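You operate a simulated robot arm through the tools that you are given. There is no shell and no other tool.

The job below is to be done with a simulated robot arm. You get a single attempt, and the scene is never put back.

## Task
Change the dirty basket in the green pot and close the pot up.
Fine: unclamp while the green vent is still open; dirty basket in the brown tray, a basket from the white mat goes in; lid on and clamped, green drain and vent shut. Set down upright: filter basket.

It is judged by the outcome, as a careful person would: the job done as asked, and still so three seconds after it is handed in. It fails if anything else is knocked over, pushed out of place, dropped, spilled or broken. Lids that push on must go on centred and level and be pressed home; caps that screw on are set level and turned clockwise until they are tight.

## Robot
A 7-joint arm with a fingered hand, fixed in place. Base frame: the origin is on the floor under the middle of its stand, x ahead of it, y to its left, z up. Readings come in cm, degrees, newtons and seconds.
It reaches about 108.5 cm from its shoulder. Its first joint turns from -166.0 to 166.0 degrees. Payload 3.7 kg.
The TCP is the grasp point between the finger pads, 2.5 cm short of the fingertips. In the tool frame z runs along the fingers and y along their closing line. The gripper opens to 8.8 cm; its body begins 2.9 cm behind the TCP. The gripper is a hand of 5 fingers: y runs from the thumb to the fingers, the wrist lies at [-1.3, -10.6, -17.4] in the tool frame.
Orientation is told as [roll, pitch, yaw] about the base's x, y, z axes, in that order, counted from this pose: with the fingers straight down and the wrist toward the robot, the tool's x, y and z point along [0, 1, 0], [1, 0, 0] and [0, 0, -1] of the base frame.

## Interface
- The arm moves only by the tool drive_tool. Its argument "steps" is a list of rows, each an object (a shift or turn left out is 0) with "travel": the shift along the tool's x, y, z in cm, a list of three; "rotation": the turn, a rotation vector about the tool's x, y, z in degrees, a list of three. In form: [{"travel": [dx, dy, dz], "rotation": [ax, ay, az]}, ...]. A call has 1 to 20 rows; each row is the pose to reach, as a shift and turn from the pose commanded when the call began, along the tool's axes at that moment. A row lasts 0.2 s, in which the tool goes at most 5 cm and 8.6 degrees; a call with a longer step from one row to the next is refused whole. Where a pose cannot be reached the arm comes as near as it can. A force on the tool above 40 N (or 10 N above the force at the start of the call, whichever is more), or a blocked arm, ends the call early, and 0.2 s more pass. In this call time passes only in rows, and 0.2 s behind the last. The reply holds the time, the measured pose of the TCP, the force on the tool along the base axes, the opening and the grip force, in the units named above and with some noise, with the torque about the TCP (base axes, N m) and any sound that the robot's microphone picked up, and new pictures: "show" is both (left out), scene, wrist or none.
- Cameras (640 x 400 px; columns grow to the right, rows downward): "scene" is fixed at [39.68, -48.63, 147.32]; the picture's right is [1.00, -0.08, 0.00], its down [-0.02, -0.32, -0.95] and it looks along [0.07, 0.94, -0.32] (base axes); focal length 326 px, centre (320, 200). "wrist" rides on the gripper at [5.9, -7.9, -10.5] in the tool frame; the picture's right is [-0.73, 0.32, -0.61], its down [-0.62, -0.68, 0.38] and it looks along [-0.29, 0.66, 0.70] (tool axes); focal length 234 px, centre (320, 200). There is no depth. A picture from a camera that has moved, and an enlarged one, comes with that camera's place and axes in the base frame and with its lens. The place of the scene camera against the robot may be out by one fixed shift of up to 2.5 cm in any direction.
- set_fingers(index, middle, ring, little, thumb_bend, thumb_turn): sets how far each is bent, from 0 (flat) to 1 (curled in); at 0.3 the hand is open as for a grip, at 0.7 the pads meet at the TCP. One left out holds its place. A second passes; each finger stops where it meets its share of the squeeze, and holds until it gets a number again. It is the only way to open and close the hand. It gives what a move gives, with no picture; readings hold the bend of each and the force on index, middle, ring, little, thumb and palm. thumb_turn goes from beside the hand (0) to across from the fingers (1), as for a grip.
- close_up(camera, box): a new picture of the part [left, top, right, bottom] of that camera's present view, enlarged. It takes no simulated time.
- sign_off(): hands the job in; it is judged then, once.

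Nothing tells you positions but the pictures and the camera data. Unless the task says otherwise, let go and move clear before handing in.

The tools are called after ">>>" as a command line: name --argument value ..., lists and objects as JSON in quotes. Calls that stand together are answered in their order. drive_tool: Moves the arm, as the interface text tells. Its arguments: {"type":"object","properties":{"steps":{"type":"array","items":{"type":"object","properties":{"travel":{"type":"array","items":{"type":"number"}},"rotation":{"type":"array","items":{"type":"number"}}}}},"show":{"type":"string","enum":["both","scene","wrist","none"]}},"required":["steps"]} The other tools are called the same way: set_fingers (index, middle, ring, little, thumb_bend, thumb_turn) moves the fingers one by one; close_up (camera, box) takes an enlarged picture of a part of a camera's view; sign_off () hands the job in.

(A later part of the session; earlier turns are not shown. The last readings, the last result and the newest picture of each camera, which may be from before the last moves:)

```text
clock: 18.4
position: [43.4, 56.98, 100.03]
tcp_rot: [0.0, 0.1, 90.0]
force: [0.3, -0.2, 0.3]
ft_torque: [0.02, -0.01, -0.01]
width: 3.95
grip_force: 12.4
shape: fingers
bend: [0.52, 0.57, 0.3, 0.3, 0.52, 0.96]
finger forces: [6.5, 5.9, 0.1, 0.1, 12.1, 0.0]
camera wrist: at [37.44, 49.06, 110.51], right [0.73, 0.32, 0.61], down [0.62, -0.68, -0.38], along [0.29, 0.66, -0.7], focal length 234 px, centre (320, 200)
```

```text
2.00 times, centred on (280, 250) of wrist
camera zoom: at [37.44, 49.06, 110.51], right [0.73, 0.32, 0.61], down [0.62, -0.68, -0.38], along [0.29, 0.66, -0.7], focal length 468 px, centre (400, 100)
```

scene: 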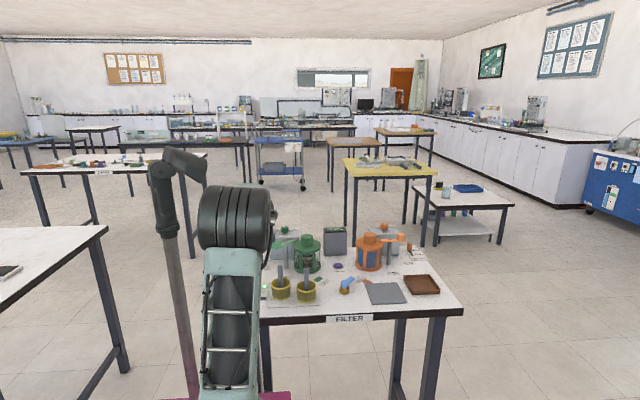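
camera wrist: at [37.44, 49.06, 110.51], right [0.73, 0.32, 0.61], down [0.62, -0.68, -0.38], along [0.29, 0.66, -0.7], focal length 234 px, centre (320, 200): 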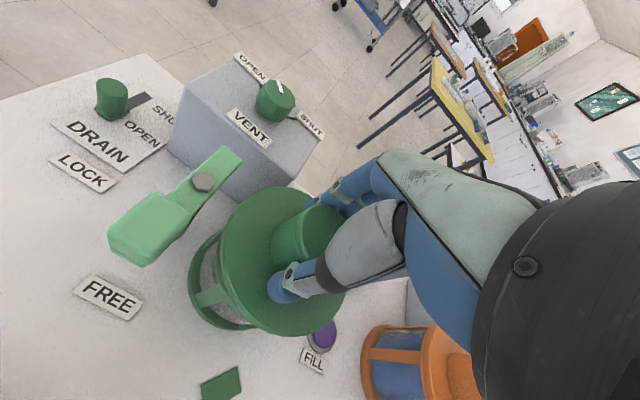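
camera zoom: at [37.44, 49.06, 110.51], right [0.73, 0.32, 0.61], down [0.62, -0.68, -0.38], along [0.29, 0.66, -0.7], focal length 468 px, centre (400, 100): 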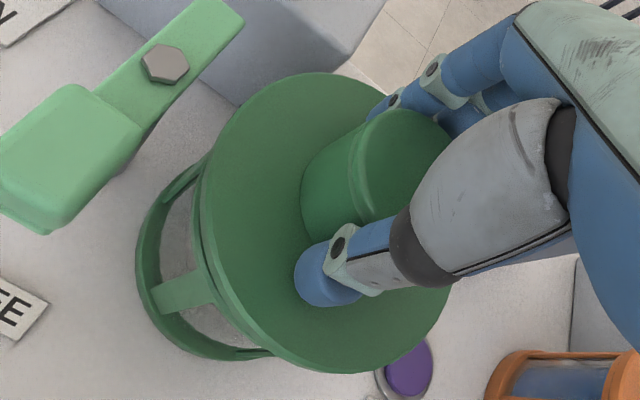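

The lid seems to be rising with the hand. I'll lift further to confirm.

>>> drive_tool --steps '[{"travel": [0, 0, -1.5]}, {"travel": [0, 0, -3]}, {"travel": [0, 0, -4.5]}, {"travel": [0, 0, -6]}, {"travel": [0, 0, -8]}, {"travel": [0, 0, -10]}]' --show "both"

>>> close_up --camera "wrist" --box '[120, 150, 360, 350]'

>>> close_up --camera "scene" --box '[260, 190, 372, 260]'

```text
clock: 19.8
position: [43.34, 57.04, 110.02]
tcp_rot: [0.0, 0.0, 89.9]
force: [0.4, 0.8, -1.2]
ft_torque: [0.0, 0.02, -0.01]
width: 3.96
grip_force: 11.9
shape: fingers
bend: [0.52, 0.57, 0.3, 0.3, 0.52, 0.96]
finger forces: [6.5, 6.0, 0.0, 0.1, 11.9, 0.0]
camera wrist: at [37.41, 49.15, 120.46], right [0.73, 0.32, 0.61], down [0.62, -0.68, -0.38], along [0.29, 0.66, -0.7], focal length 234 px, centre (320, 200)
```

scene: 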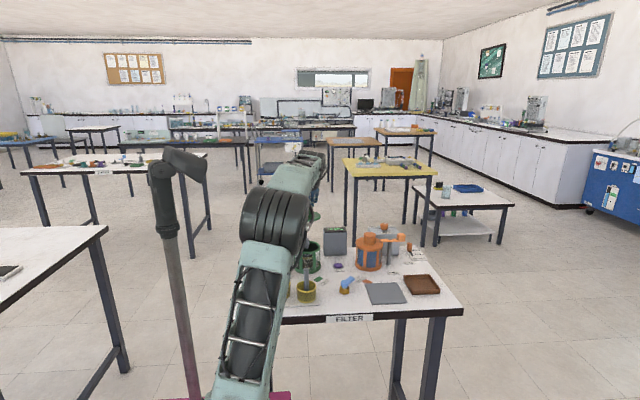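
wrist: 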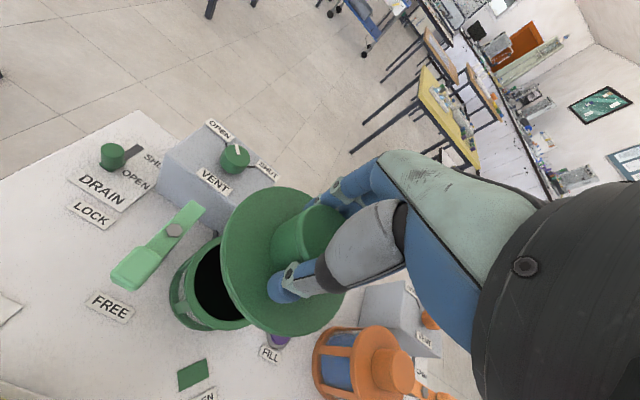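

```text
2.00 times, centred on (240, 250) of wrist
camera zoom: at [37.41, 49.15, 120.46], right [0.73, 0.32, 0.61], down [0.62, -0.68, -0.38], along [0.29, 0.66, -0.7], focal length 468 px, centre (480, 100)
```

zoom: 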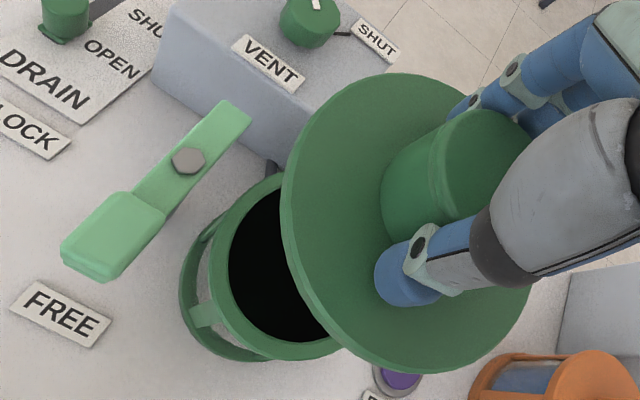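

```text
5.71 times, centred on (316, 225) of scene
camera zoom: at [39.68, -48.63, 147.32], right [1.0, -0.08, 0.0], down [-0.02, -0.32, -0.95], along [0.07, 0.94, -0.32], focal length 1862 px, centre (343, 57)
```

zoom: 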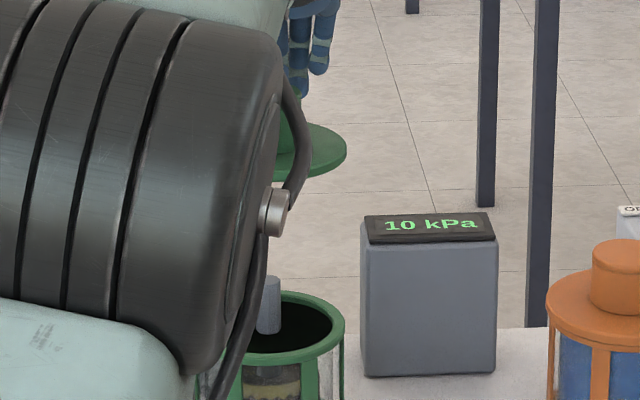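

The lid is off and held level. I'll carry it to above the grey pad on the right.

>>> drive_tool --steps '[{"travel": [-2.5, -2.2, -1]}, {"travel": [-5.5, -4.5, -2]}, {"travel": [-8.5, -6.8, -2]}, {"travel": [-11.6, -9, -2]}, {"travel": [-14.6, -11.2, -2]}, {"travel": [-17.8, -13.5, -2]}, {"travel": [-20.8, -15.8, -2]}, {"travel": [-23, -17, -2]}, {"travel": [-24.3, -17.9, -2]}]' --show "both"

>>> close_up --camera "wrist" --box '[120, 200, 360, 400]'

>>> close_up --camera "scene" --box '[330, 220, 458, 320]'

>>> close_up --camera "scene" --box '[260, 225, 340, 275]'

```text
clock: 21.8
position: [67.67, 38.97, 112.01]
tcp_rot: [0.0, -0.1, 90.0]
force: [0.5, 0.1, -0.7]
ft_torque: [0.01, -0.01, -0.01]
width: 3.97
grip_force: 12.1
shape: fingers
bend: [0.52, 0.57, 0.3, 0.3, 0.53, 0.96]
finger forces: [6.4, 6.0, 0.1, 0.0, 11.7, 0.0]
camera wrist: at [61.75, 31.17, 122.51], right [0.73, 0.32, 0.61], down [0.62, -0.68, -0.38], along [0.29, 0.66, -0.7], focal length 234 px, centre (320, 200)
```

scene: 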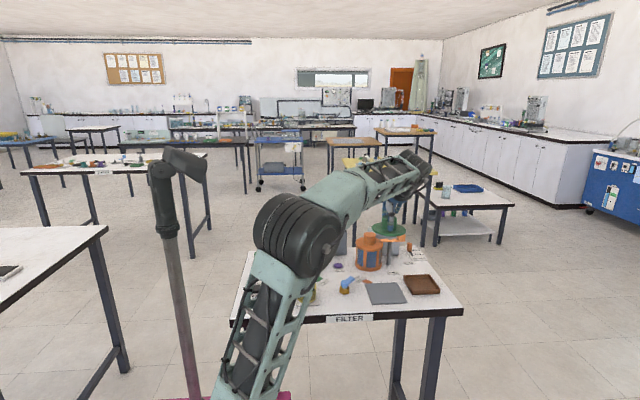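
wrist: 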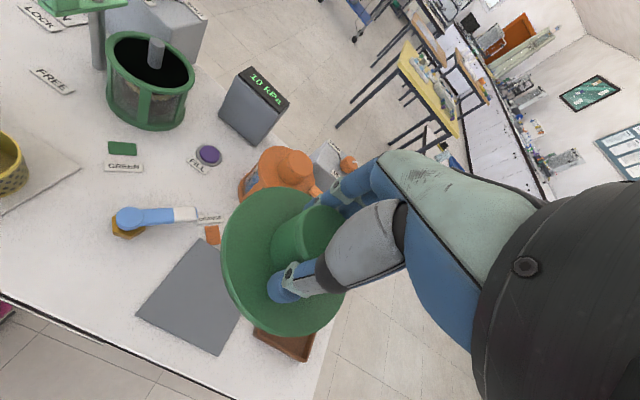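

```text
2.00 times, centred on (240, 300) of wrist
camera zoom: at [61.75, 31.17, 122.51], right [0.73, 0.32, 0.61], down [0.62, -0.68, -0.38], along [0.29, 0.66, -0.7], focal length 468 px, centre (480, 0)
```

zoom: 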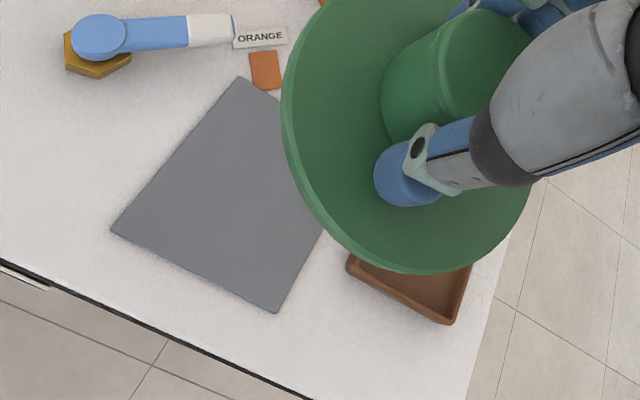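

```text
4.00 times, centred on (394, 270) of scene
camera zoom: at [39.68, -48.63, 147.32], right [1.0, -0.08, 0.0], down [-0.02, -0.32, -0.95], along [0.07, 0.94, -0.32], focal length 1303 px, centre (24, -80)
```

zoom: 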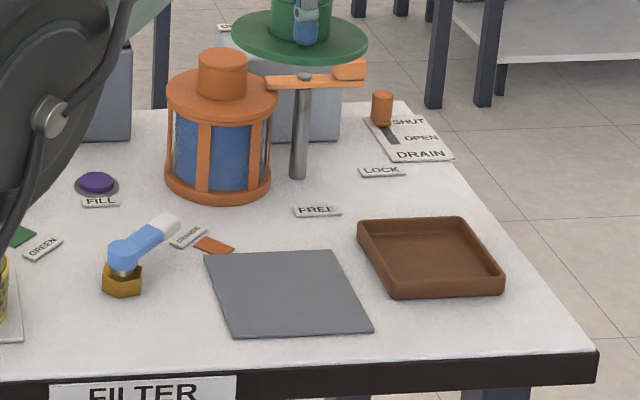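

```text
8.00 times, centred on (300, 250) of scene
camera zoom: at [39.68, -48.63, 147.32], right [1.0, -0.08, 0.0], down [-0.02, -0.32, -0.95], along [0.07, 0.94, -0.32], focal length 2607 px, centre (480, -200)
```

zoom: 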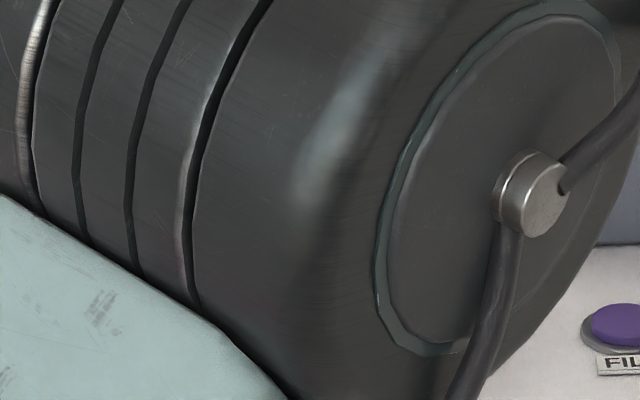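

The grey pad spans about x 62.4–73.4 and y 33–44, centre [67.9, 38.55]. I'll lower the lid to just above it.

>>> drive_tool --steps '[{"travel": [-0.2, -0.4, 4]}, {"travel": [-0.2, -0.4, 8]}, {"travel": [-0.2, -0.4, 12]}, {"travel": [-0.2, -0.4, 15.5]}, {"travel": [-0.2, -0.4, 18]}, {"travel": [-0.2, -0.4, 19.5]}]' --show "both"

>>> close_up --camera "scene" --box '[340, 250, 452, 320]'

>>> close_up --camera "wrist" --box '[120, 150, 360, 350]'

```text
clock: 23.2
position: [68.01, 38.71, 92.52]
tcp_rot: [0.1, 0.1, 90.0]
force: [0.0, -0.1, -0.5]
ft_torque: [0.02, -0.01, 0.04]
width: 3.96
grip_force: 11.8
shape: fingers
bend: [0.52, 0.57, 0.3, 0.3, 0.53, 0.96]
finger forces: [6.4, 5.9, 0.1, 0.0, 11.7, 0.0]
camera wrist: at [61.96, 30.75, 103.03], right [0.73, 0.32, 0.61], down [0.62, -0.68, -0.38], along [0.29, 0.66, -0.7], focal length 234 px, centre (320, 200)
```

scene: 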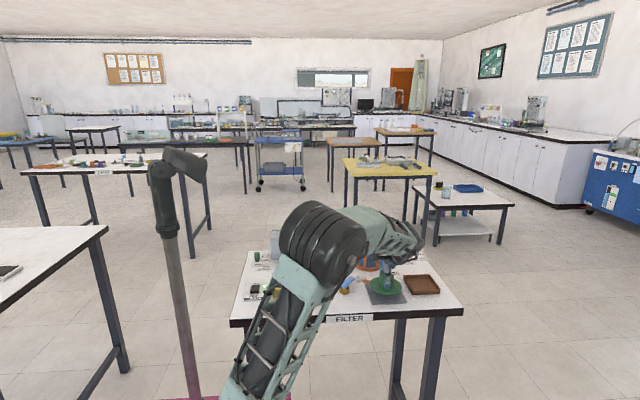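
wrist: 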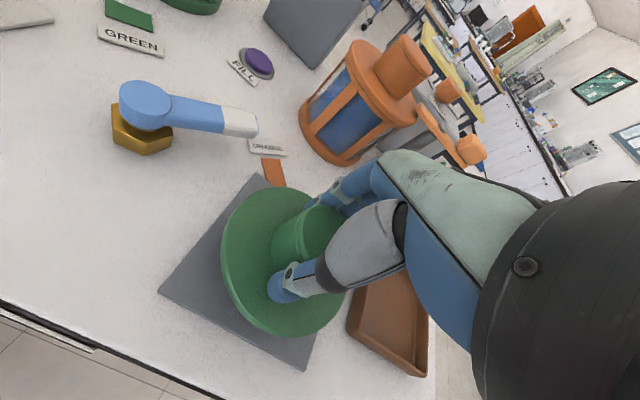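

```text
5.71 times, centred on (396, 285) of scene
camera zoom: at [39.68, -48.63, 147.32], right [1.0, -0.08, 0.0], down [-0.02, -0.32, -0.95], along [0.07, 0.94, -0.32], focal length 1862 px, centre (-114, -286)
```

zoom: 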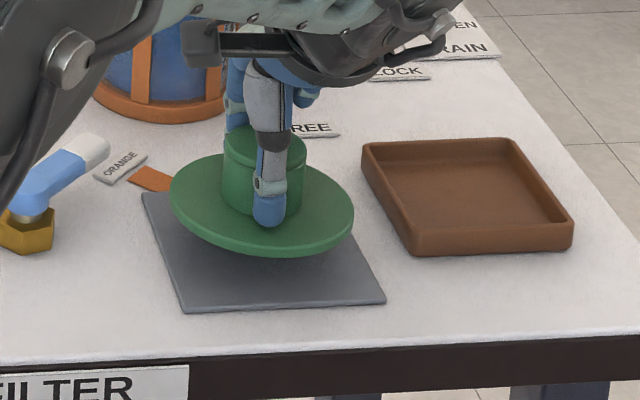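

```text
2.00 times, centred on (240, 250) of wrist
camera zoom: at [61.96, 30.75, 103.03], right [0.73, 0.32, 0.61], down [0.62, -0.68, -0.38], along [0.29, 0.66, -0.7], focal length 468 px, centre (480, 100)
```

zoom: 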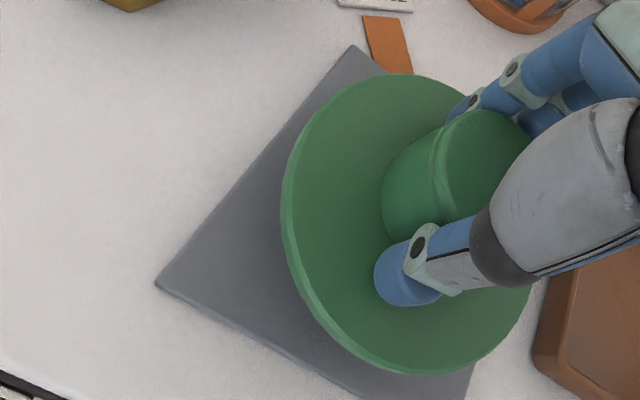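

The lid is level and about 2 cm above the pad centre. I'll lower it slowly until contact.

>>> drive_tool --steps '[{"travel": [0, 0, 0.5]}, {"travel": [0, 0, 1.0]}, {"travel": [0, 0, 1.4]}]' --show "none"

>>> close_up --camera "scene" --box '[340, 250, 452, 320]'

```text
clock: 24.0
position: [67.86, 38.63, 91.1]
tcp_rot: [0.0, 0.0, 90.1]
force: [-0.4, 0.5, -0.2]
ft_torque: [-0.01, -0.01, 0.02]
width: 3.93
grip_force: 12.4
shape: fingers
bend: [0.52, 0.57, 0.3, 0.3, 0.53, 0.96]
finger forces: [6.3, 6.0, 0.1, 0.0, 11.7, 0.0]
```

```text
5.71 times, centred on (396, 285) of scene
camera zoom: at [39.68, -48.63, 147.32], right [1.0, -0.08, 0.0], down [-0.02, -0.32, -0.95], along [0.07, 0.94, -0.32], focal length 1862 px, centre (-114, -286)
```

zoom: 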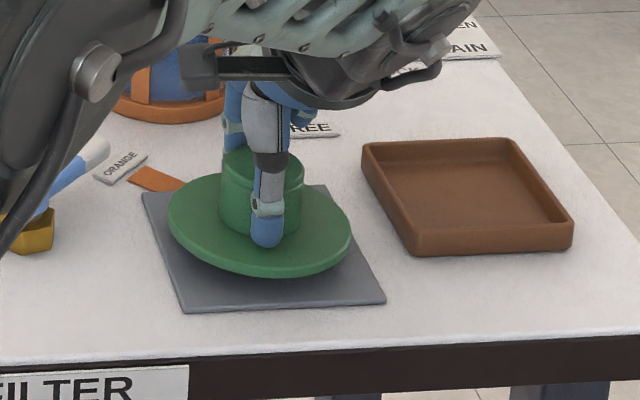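

No contact yet. I'll continue down in small steps.

>>> drive_tool --steps '[{"travel": [0, 0, 0.3]}, {"travel": [0, 0, 0.6]}]' --show "none"

>>> drive_tool --steps '[{"travel": [0, 0, 0.2]}, {"travel": [0, 0, 0.4]}]' --show "none"

>>> close_up --camera "scene" --box '[340, 250, 452, 320]'

```text
clock: 24.6
position: [68.07, 38.69, 90.53]
tcp_rot: [0.0, 0.0, 90.0]
force: [-0.2, -0.8, -0.1]
ft_torque: [0.01, -0.01, 0.01]
width: 3.93
grip_force: 11.7
shape: fingers
bend: [0.52, 0.57, 0.3, 0.3, 0.53, 0.96]
finger forces: [6.4, 6.1, 0.1, 0.0, 11.6, 0.1]
```

```text
clock: 25.2
position: [67.91, 38.74, 90.24]
tcp_rot: [-0.2, 0.0, 90.0]
force: [-0.5, -1.7, 4.9]
ft_torque: [0.23, -0.03, -0.02]
width: 3.93
grip_force: 13.2
shape: fingers
bend: [0.52, 0.57, 0.3, 0.3, 0.53, 0.96]
finger forces: [6.5, 6.7, 0.0, 0.0, 13.3, 0.1]
```

```text
5.71 times, centred on (396, 285) of scene
camera zoom: at [39.68, -48.63, 147.32], right [1.0, -0.08, 0.0], down [-0.02, -0.32, -0.95], along [0.07, 0.94, -0.32], focal length 1862 px, centre (-114, -286)
```

zoom: 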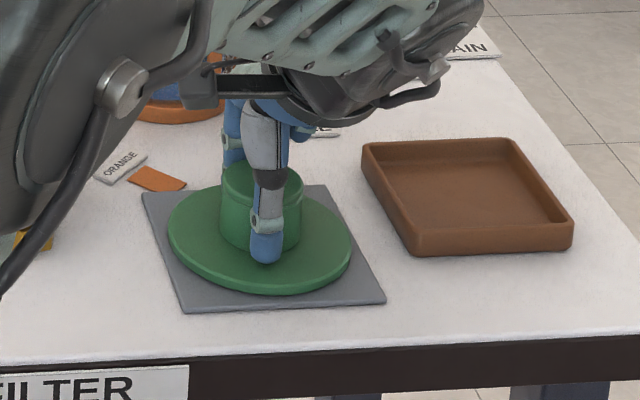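

The lid is resting on the pad with 5 N of contact. I'll release it.

>>> set_fingers --index 0.3 --middle 0.3 --thumb_bend 0.3

>>> drive_tool --steps '[{"travel": [0, 0, -2]}, {"travel": [0, 0, -5]}, {"travel": [0, 0, -9]}, {"travel": [0, 0, -13]}, {"travel": [0, 0, -17]}, {"travel": [0, 0, -21]}]' --show "both"

>>> close_up --camera "scene" --box '[340, 250, 452, 320]'

>>> close_up --camera "wrist" --box '[120, 150, 360, 350]'

```text
clock: 26.2
position: [67.97, 38.72, 90.08]
tcp_rot: [0.0, 0.0, 90.0]
force: [0.2, -0.8, 0.2]
ft_torque: [0.02, 0.01, 0.03]
width: 8.44
grip_force: 0.1
shape: fingers
bend: [0.3, 0.3, 0.3, 0.3, 0.3, 0.97]
finger forces: [0.1, 0.0, 0.0, 0.0, 0.0, 0.0]
```

```text
clock: 27.6
position: [67.98, 38.74, 111.15]
tcp_rot: [0.0, 0.0, 90.1]
force: [-0.4, -0.5, 0.7]
ft_torque: [0.02, -0.01, -0.03]
width: 8.49
grip_force: 0.1
shape: fingers
bend: [0.3, 0.3, 0.3, 0.3, 0.3, 0.97]
finger forces: [0.0, 0.0, 0.0, 0.1, 0.0, 0.1]
camera wrist: at [62.0, 30.8, 121.65], right [0.73, 0.32, 0.61], down [0.62, -0.68, -0.38], along [0.29, 0.66, -0.7], focal length 234 px, centre (320, 200)
```

scene: 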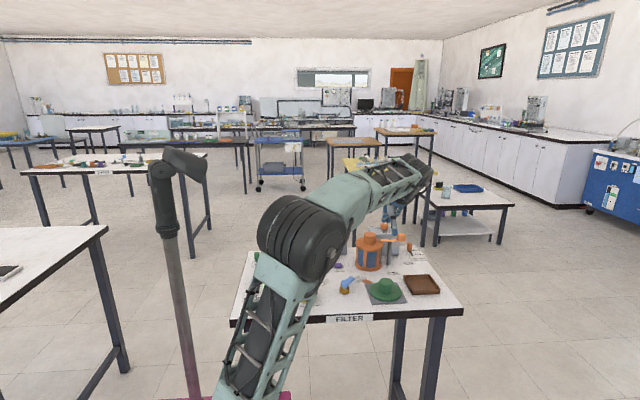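
wrist: 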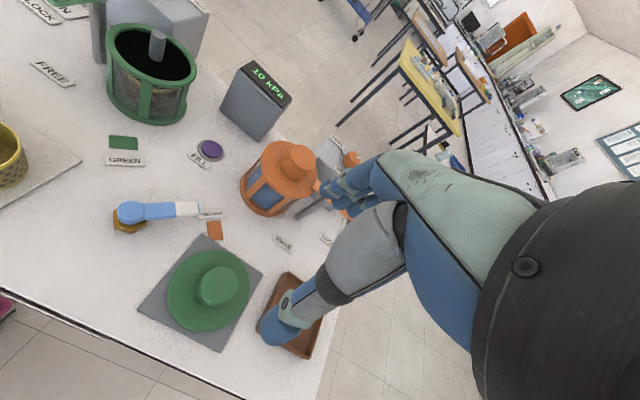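

```text
5.71 times, centred on (396, 285) of scene
camera zoom: at [39.68, -48.63, 147.32], right [1.0, -0.08, 0.0], down [-0.02, -0.32, -0.95], along [0.07, 0.94, -0.32], focal length 1862 px, centre (-114, -286)
```

zoom: 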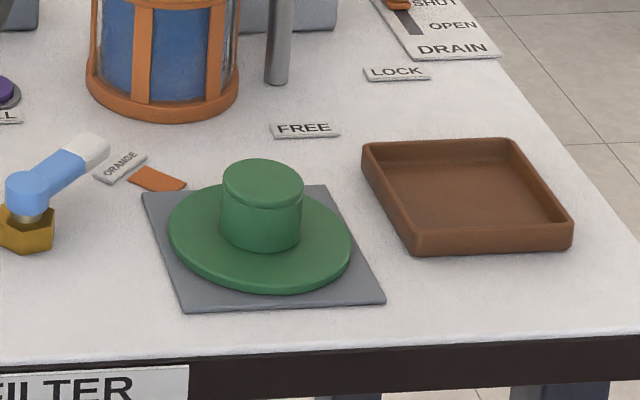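

```text
2.00 times, centred on (240, 250) of wrist
camera zoom: at [62.0, 30.8, 121.65], right [0.73, 0.32, 0.61], down [0.62, -0.68, -0.38], along [0.29, 0.66, -0.7], focal length 468 px, centre (480, 100)
```

zoom: 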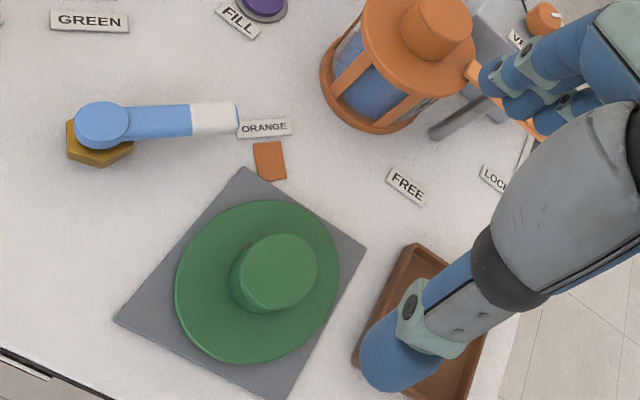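

The lid sits flat on the pad. Next is the dirty basket: its stem pokes up out of the green pot to about z 97.6. I'll go back over the pot for a close view.

>>> drive_tool --steps '[{"travel": [3, 2.7, 0]}, {"travel": [6, 5.4, 0]}, {"travel": [9, 8.1, 0]}, {"travel": [12, 10.8, 0]}, {"travel": [14.5, 13, 0]}, {"travel": [16.9, 15.2, 0.5]}]' --show "wrist"

>>> close_up --camera "wrist" --box '[100, 130, 300, 280]'

>>> close_up --camera "scene" --box '[260, 220, 356, 280]'

```text
clock: 29.0
position: [51.13, 53.85, 110.63]
tcp_rot: [0.0, 0.0, 90.0]
force: [0.2, 0.1, -0.4]
ft_torque: [0.01, 0.0, 0.01]
width: 8.45
grip_force: 0.2
shape: fingers
bend: [0.3, 0.3, 0.3, 0.3, 0.3, 0.97]
finger forces: [0.1, 0.0, 0.0, 0.0, 0.0, 0.1]
camera wrist: at [45.08, 45.95, 121.08], right [0.73, 0.32, 0.61], down [0.62, -0.68, -0.38], along [0.29, 0.66, -0.7], focal length 234 px, centre (320, 200)
```

wrist: 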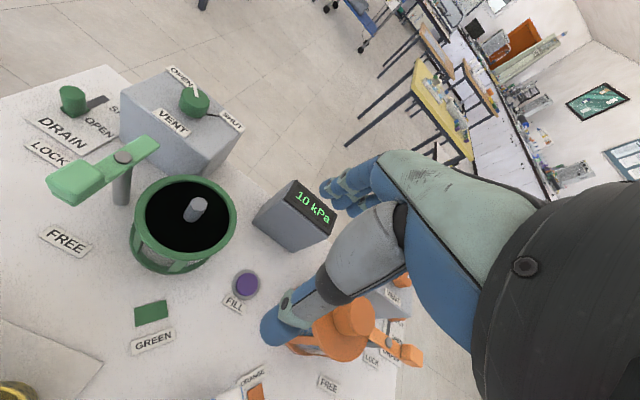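

```text
2.67 times, centred on (200, 205) of wrist
camera zoom: at [45.08, 45.95, 121.08], right [0.73, 0.32, 0.61], down [0.62, -0.68, -0.38], along [0.29, 0.66, -0.7], focal length 624 px, centre (640, 187)
```

zoom: 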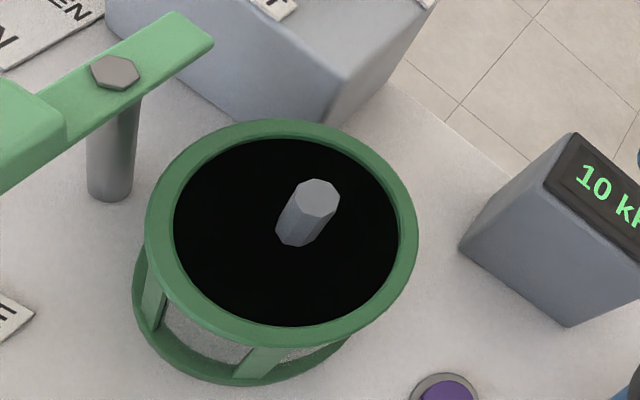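

```text
6.67 times, centred on (308, 250) of scene
camera zoom: at [39.68, -48.63, 147.32], right [1.0, -0.08, 0.0], down [-0.02, -0.32, -0.95], along [0.07, 0.94, -0.32], focal length 2172 px, centre (400, -133)
```

zoom: 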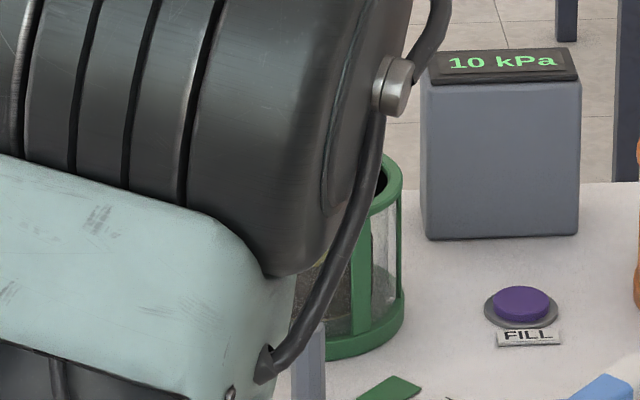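

The stem is at about [43.33, 57.07] with its top at z≈97.5, centred in the open pot. I'll curl ring and little away, narrow the pinch, and move over the stem.

>>> set_fingers --index 0.48 --middle 0.48 --ring 1 --little 1 --thumb_bend 0.48

>>> drive_tool --steps '[{"travel": [4, 1.6, 0]}, {"travel": [7.8, 3.2, 0]}, {"travel": [7.8, 3.2, 4]}, {"travel": [7.8, 3.2, 7.5]}, {"travel": [7.8, 3.2, 9.5]}]' --show "wrist"

>>> close_up --camera "wrist" --box '[200, 160, 400, 310]'

```text
clock: 30.0
position: [51.01, 53.91, 110.61]
tcp_rot: [0.1, 0.0, 90.0]
force: [-1.0, 0.0, 0.4]
ft_torque: [0.02, -0.01, 0.03]
width: 4.68
grip_force: 0.2
shape: fingers
bend: [0.48, 0.48, 1.0, 1.0, 0.48, 0.97]
finger forces: [0.0, 0.0, 0.0, 0.0, 0.1, 0.1]
```

```text
clock: 31.2
position: [43.17, 57.07, 101.13]
tcp_rot: [0.0, 0.0, 89.9]
force: [-0.3, 0.8, -0.8]
ft_torque: [0.01, 0.03, 0.02]
width: 4.68
grip_force: 0.0
shape: fingers
bend: [0.48, 0.48, 1.0, 1.0, 0.48, 0.97]
finger forces: [0.1, 0.0, 0.1, 0.0, 0.0, 0.1]
camera wrist: at [37.2, 49.2, 111.65], right [0.73, 0.32, 0.61], down [0.62, -0.68, -0.38], along [0.29, 0.66, -0.7], focal length 234 px, centre (320, 200)
```

wrist: 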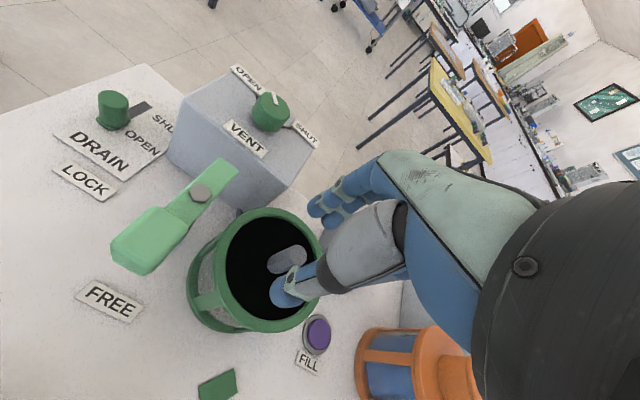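

```text
2.67 times, centred on (300, 235) of wrist
camera zoom: at [37.2, 49.2, 111.65], right [0.73, 0.32, 0.61], down [0.62, -0.68, -0.38], along [0.29, 0.66, -0.7], focal length 624 px, centre (373, 107)
```

zoom: 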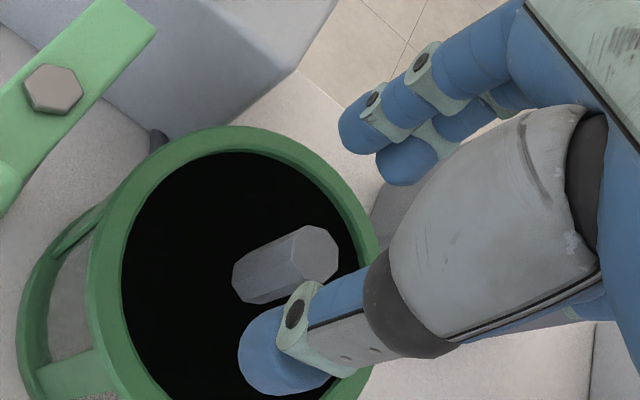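

The stem sits between thumb and fingers at about [43.4, 57.1]. I'll descend to grip height.

>>> drive_tool --steps '[{"travel": [-0.2, 0.05, 1.5]}, {"travel": [-0.2, 0.05, 3]}, {"travel": [-0.2, 0.05, 4.2]}]' --show "wrist"

>>> close_up --camera "wrist" --box '[220, 160, 420, 310]'

```text
clock: 32.0
position: [43.41, 57.15, 96.87]
tcp_rot: [0.0, -0.1, 90.0]
force: [-0.3, 0.8, 0.6]
ft_torque: [-0.06, 0.01, 0.01]
width: 4.64
grip_force: 0.0
shape: fingers
bend: [0.48, 0.48, 1.0, 1.0, 0.48, 0.97]
finger forces: [0.0, 0.1, 0.0, 0.1, 0.0, 0.0]
camera wrist: at [37.44, 49.22, 107.39], right [0.73, 0.32, 0.61], down [0.62, -0.68, -0.38], along [0.29, 0.66, -0.7], focal length 234 px, centre (320, 200)
```

wrist: 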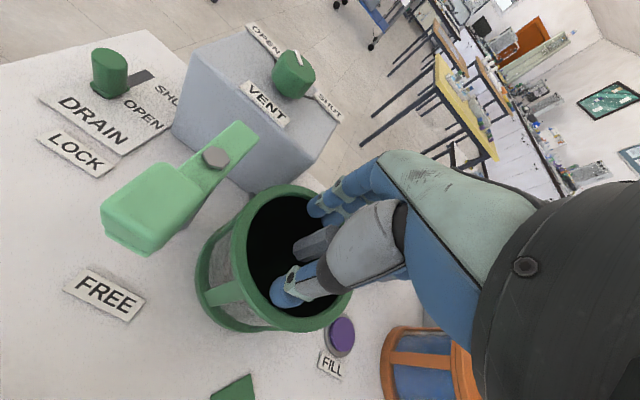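

```text
2.67 times, centred on (320, 235) of wrist
camera zoom: at [37.44, 49.22, 107.39], right [0.73, 0.32, 0.61], down [0.62, -0.68, -0.38], along [0.29, 0.66, -0.7], focal length 624 px, centre (320, 107)
```

zoom: 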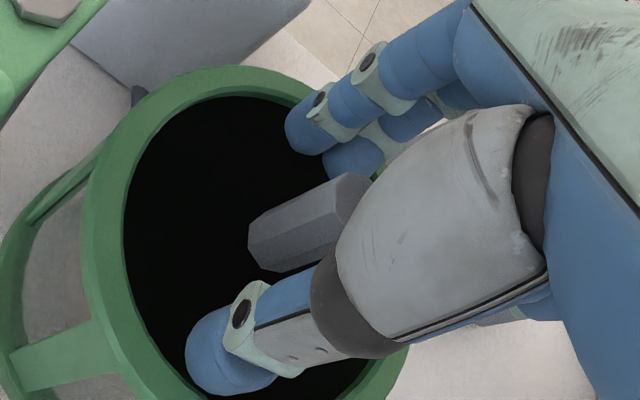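

There's still room, so I'll lower 0.5 cm more for a fuller grip and then pinch the stem.

>>> drive_tool --steps '[{"travel": [0, 0, 0.5]}]' --show "none"

>>> set_fingers --index 0.75 --middle 0.75 --thumb_bend 0.75

>>> close_up --camera "wrist" --box '[220, 160, 420, 310]'

```text
clock: 32.4
position: [43.49, 57.05, 96.42]
tcp_rot: [-0.1, 0.0, 90.0]
force: [-0.3, -1.4, 1.6]
ft_torque: [0.04, 0.01, 0.02]
width: 4.65
grip_force: 1.2
shape: fingers
bend: [0.48, 0.49, 1.0, 1.0, 0.48, 0.97]
finger forces: [0.0, 1.5, 0.0, 0.0, 0.1, 0.0]
```

```text
clock: 33.4
position: [43.45, 57.16, 96.45]
tcp_rot: [0.0, -0.1, 90.0]
force: [0.3, 0.1, 0.0]
ft_torque: [0.02, 0.03, 0.0]
width: 0.41
grip_force: 10.0
shape: fingers
bend: [0.73, 0.74, 1.0, 1.0, 0.67, 0.95]
finger forces: [6.0, 4.7, 0.1, 0.0, 9.3, 0.0]
```

```text
2.67 times, centred on (320, 235) of wrist
camera zoom: at [37.45, 49.24, 106.91], right [0.73, 0.32, 0.61], down [0.62, -0.68, -0.38], along [0.29, 0.66, -0.7], focal length 624 px, centre (320, 107)
```

zoom: 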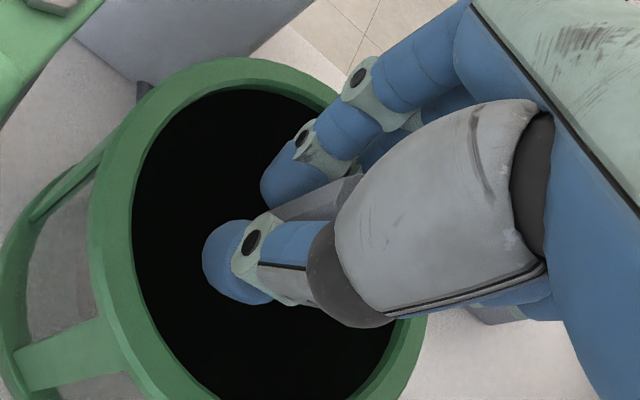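

The pinch holds 10 N, with index and middle straddling the stem opposite the thumb. I'll lift a little and check that the basket comes along.

>>> drive_tool --steps '[{"travel": [0, 0, -0.5]}, {"travel": [0, 0, -1]}, {"travel": [0, 0, -1.5]}, {"travel": [0, 0, -2]}]' --show "none"

>>> close_up --camera "wrist" --box '[200, 160, 400, 310]'

>>> close_up --camera "scene" --box '[260, 220, 356, 280]'

```text
clock: 34.4
position: [43.37, 57.14, 98.43]
tcp_rot: [0.0, 0.0, 90.0]
force: [0.4, 0.1, -0.7]
ft_torque: [0.01, -0.01, 0.02]
width: 0.44
grip_force: 10.6
shape: fingers
bend: [0.73, 0.74, 1.0, 1.0, 0.67, 0.95]
finger forces: [5.9, 4.9, 0.0, 0.0, 9.3, 0.0]
```

```text
2.67 times, centred on (300, 235) of wrist
camera zoom: at [37.43, 49.25, 108.95], right [0.73, 0.32, 0.61], down [0.62, -0.68, -0.38], along [0.29, 0.66, -0.7], focal length 624 px, centre (373, 107)
```

zoom: 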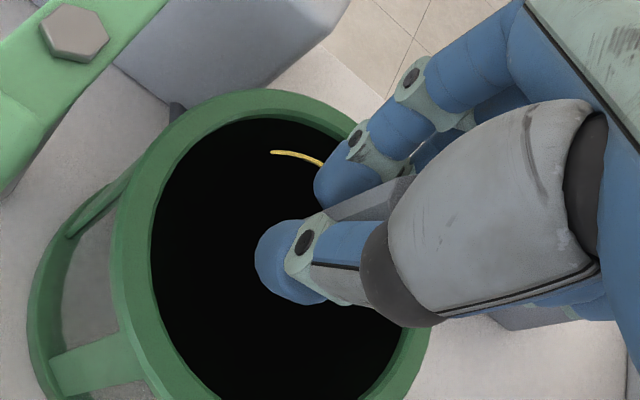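

```text
6.67 times, centred on (308, 250) of scene
camera zoom: at [39.68, -48.63, 147.32], right [1.0, -0.08, 0.0], down [-0.02, -0.32, -0.95], along [0.07, 0.94, -0.32], focal length 2172 px, centre (400, -133)
```

zoom: 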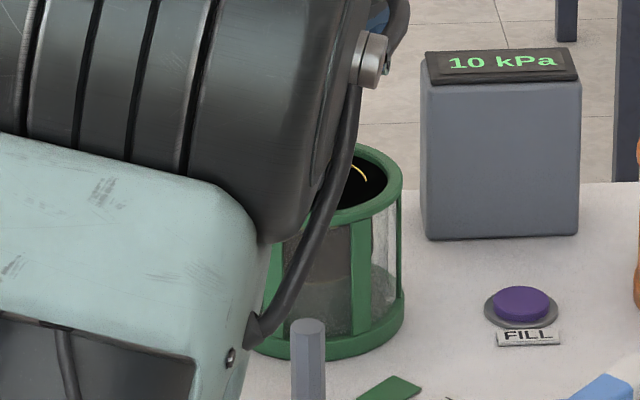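

The basket rim is emerging from the dark interior, so the basket is coming up with the hand. I'll continue the vertical lift.

>>> drive_tool --steps '[{"travel": [0, 0, -1]}, {"travel": [0, 0, -2]}, {"travel": [0, 0, -3]}, {"travel": [0, 0, -4]}]' --show "none"

>>> close_up --camera "wrist" --box '[160, 160, 400, 340]'

>>> close_up --camera "scene" --box '[260, 220, 356, 280]'

```text
clock: 35.4
position: [43.44, 57.08, 102.52]
tcp_rot: [0.0, 0.0, 89.9]
force: [0.2, -0.4, -0.4]
ft_torque: [-0.01, -0.04, 0.0]
width: 0.42
grip_force: 10.5
shape: fingers
bend: [0.73, 0.74, 1.0, 1.0, 0.67, 0.95]
finger forces: [5.8, 4.8, 0.0, 0.0, 9.3, 0.1]
```

```text
2.22 times, centred on (280, 250) of wrist
camera zoom: at [37.44, 49.21, 112.99], right [0.73, 0.32, 0.61], down [0.62, -0.68, -0.38], along [0.29, 0.66, -0.7], focal length 520 px, centre (409, 89)
```

zoom: 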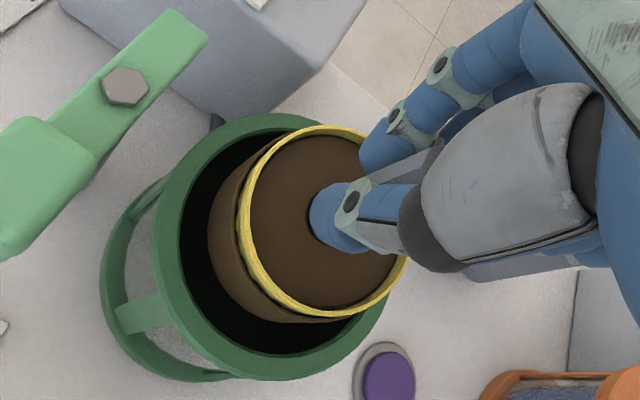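

```text
6.67 times, centred on (308, 250) of scene
camera zoom: at [39.68, -48.63, 147.32], right [1.0, -0.08, 0.0], down [-0.02, -0.32, -0.95], along [0.07, 0.94, -0.32], focal length 2172 px, centre (400, -133)
```

zoom: 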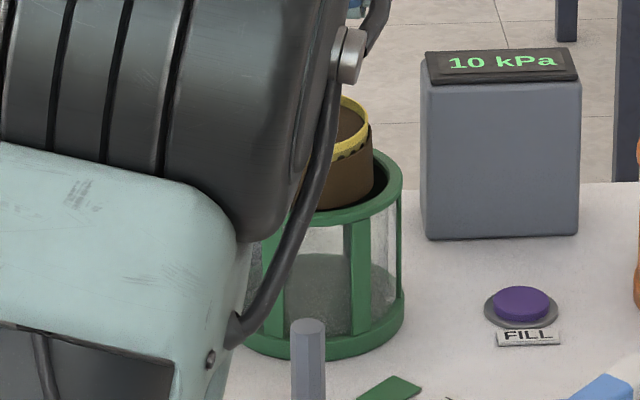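

The dirty basket, caked brown, is coming out cleanly. I'll raise it fully clear of the pot.

>>> drive_tool --steps '[{"travel": [0, 0, -2]}, {"travel": [0, 0, -4]}, {"travel": [0, 0, -6.5]}, {"travel": [0, 0, -9]}, {"travel": [0, 0, -11]}]' --show "both"

>>> close_up --camera "wrist" --box '[120, 160, 400, 370]'

>>> close_up --camera "scene" --box '[260, 200, 372, 270]'

```text
clock: 36.6
position: [43.52, 57.15, 113.46]
tcp_rot: [0.0, -0.1, 89.9]
force: [0.3, -0.4, -0.5]
ft_torque: [-0.01, 0.0, 0.01]
width: 0.38
grip_force: 9.9
shape: fingers
bend: [0.73, 0.74, 1.0, 1.0, 0.67, 0.94]
finger forces: [5.7, 5.3, 0.1, 0.0, 9.1, 0.0]
camera wrist: at [37.49, 49.27, 123.99], right [0.73, 0.32, 0.61], down [0.62, -0.68, -0.38], along [0.29, 0.66, -0.7], focal length 234 px, centre (320, 200)
```

scene: 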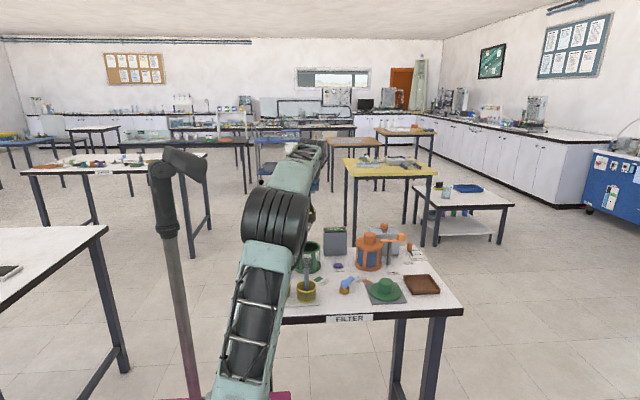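
wrist: 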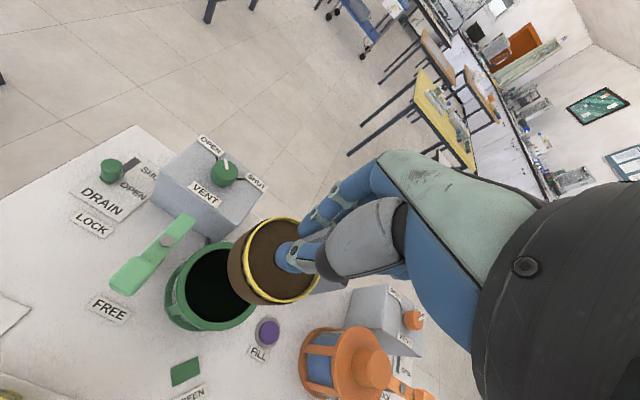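

```text
1.90 times, centred on (260, 265) of wrist
camera zoom: at [37.49, 49.27, 123.99], right [0.73, 0.32, 0.61], down [0.62, -0.68, -0.38], along [0.29, 0.66, -0.7], focal length 446 px, centre (434, 76)
```

zoom: 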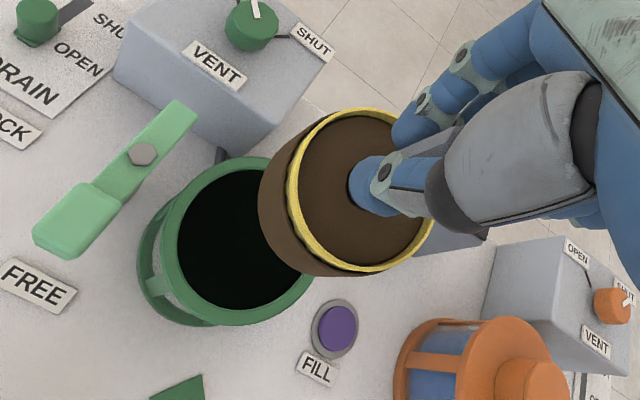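

```text
5.71 times, centred on (316, 235) of scene
camera zoom: at [39.68, -48.63, 147.32], right [1.0, -0.08, 0.0], down [-0.02, -0.32, -0.95], along [0.07, 0.94, -0.32], focal length 1862 px, centre (343, 0)
```

zoom: 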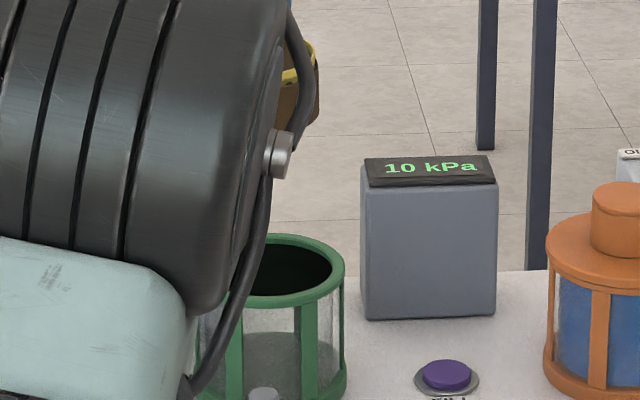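

The dirty basket is clear. I'll carry it to above the brown tray, around [80.4, 41], passing in front of the orange pot.

>>> drive_tool --steps '[{"travel": [-1.5, -2, 0]}, {"travel": [-4, -4.5, 0]}, {"travel": [-7, -7, 0]}, {"travel": [-10.5, -9.3, 0]}, {"travel": [-14, -11.2, 0]}, {"travel": [-18, -12.8, 0]}, {"travel": [-22, -13.8, 0]}, {"travel": [-26, -14.6, 0]}, {"travel": [-30, -15.3, 0]}, {"travel": [-33.5, -15.8, 0]}, {"travel": [-35.8, -16, 0]}, {"travel": [-36.9, -16.1, 0]}]' --show "both"

>>> close_up --camera "wrist" --box '[120, 180, 400, 390]'

>>> close_up --camera "scene" --box '[350, 200, 478, 320]'

```text
clock: 39.2
position: [80.37, 40.89, 113.39]
tcp_rot: [0.1, 0.0, 90.0]
force: [0.4, 0.3, -0.7]
ft_torque: [0.0, -0.01, 0.0]
width: 0.32
grip_force: 9.6
shape: fingers
bend: [0.74, 0.74, 1.0, 1.0, 0.68, 0.94]
finger forces: [4.8, 5.7, 0.1, 0.0, 8.9, 0.0]
camera wrist: at [74.33, 33.09, 123.92], right [0.73, 0.32, 0.61], down [0.62, -0.68, -0.38], along [0.29, 0.66, -0.7], focal length 234 px, centre (320, 200)
```

scene: 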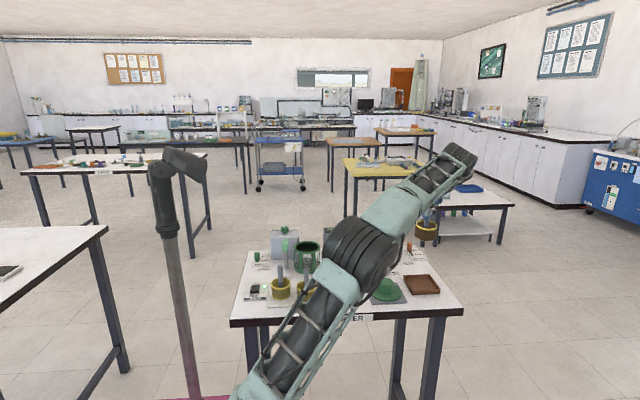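
wrist: 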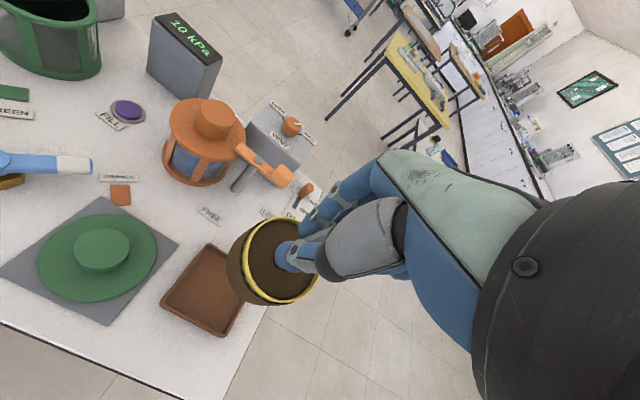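

```text
1.90 times, centred on (260, 285) of wrist
camera zoom: at [74.33, 33.09, 123.92], right [0.73, 0.32, 0.61], down [0.62, -0.68, -0.38], along [0.29, 0.66, -0.7], focal length 446 px, centre (434, 38)
```

zoom: 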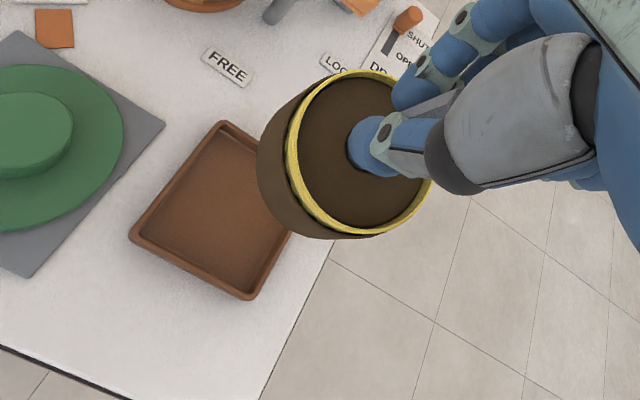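

```text
3.33 times, centred on (414, 260) of scene
camera zoom: at [39.68, -48.63, 147.32], right [1.0, -0.08, 0.0], down [-0.02, -0.32, -0.95], along [0.07, 0.94, -0.32], focal length 1086 px, centre (7, 0)
```

zoom: 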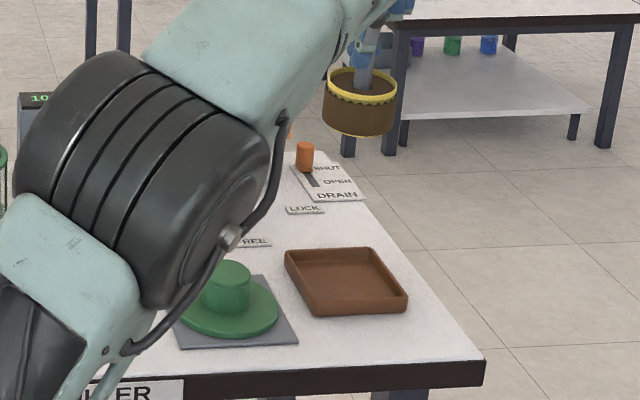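

The tray spans about x 76.4–85.1 and y 36.9–45.8, so its centre is about [80.75, 41.3]. I'll adjust and lower the basket into it.

>>> drive_tool --steps '[{"travel": [-0.4, 0.4, 3]}, {"travel": [-0.4, 0.4, 6.5]}, {"travel": [-0.4, 0.4, 10]}, {"travel": [-0.4, 0.4, 13]}, {"travel": [-0.4, 0.4, 15]}]' --show "both"

>>> close_up --camera "wrist" --box '[160, 180, 400, 360]'

>>> close_up --camera "scene" --box '[370, 240, 466, 300]'

```text
clock: 40.4
position: [80.62, 41.39, 98.48]
tcp_rot: [0.0, 0.0, 89.9]
force: [-0.1, -0.6, 0.1]
ft_torque: [0.02, -0.03, 0.01]
width: 0.3
grip_force: 9.4
shape: fingers
bend: [0.74, 0.74, 1.0, 1.0, 0.68, 0.94]
finger forces: [4.6, 5.7, 0.1, 0.1, 8.7, 0.0]
camera wrist: at [74.76, 33.43, 108.93], right [0.73, 0.32, 0.61], down [0.62, -0.68, -0.38], along [0.29, 0.66, -0.7], focal length 234 px, centre (320, 200)
```

scene: 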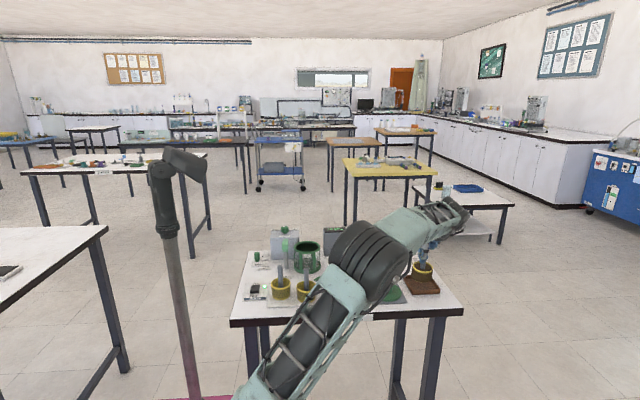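
wrist: 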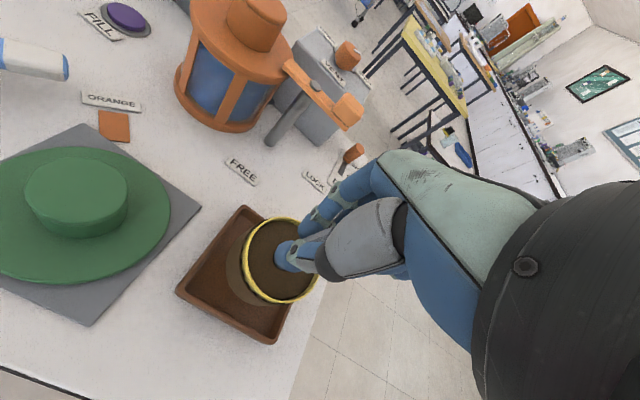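

```text
2.22 times, centred on (280, 270) of wrist
camera zoom: at [74.76, 33.43, 108.93], right [0.73, 0.32, 0.61], down [0.62, -0.68, -0.38], along [0.29, 0.66, -0.7], focal length 520 px, centre (409, 44)
```

zoom: 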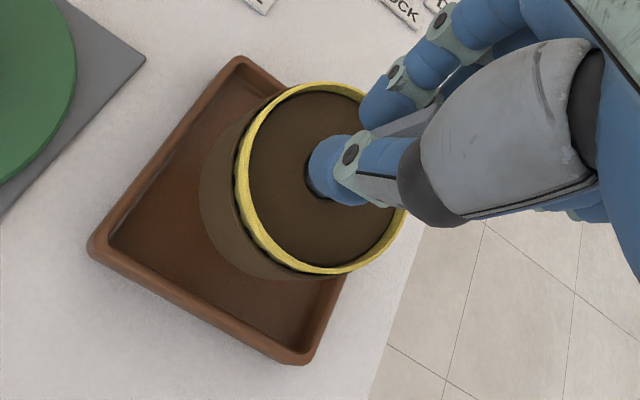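

```text
6.67 times, centred on (418, 270) of scene
camera zoom: at [39.68, -48.63, 147.32], right [1.0, -0.08, 0.0], down [-0.02, -0.32, -0.95], along [0.07, 0.94, -0.32], focal length 2172 px, centre (-333, -267)
```

zoom: 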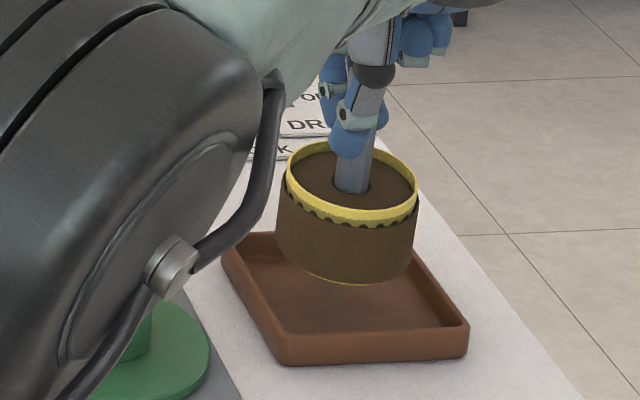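

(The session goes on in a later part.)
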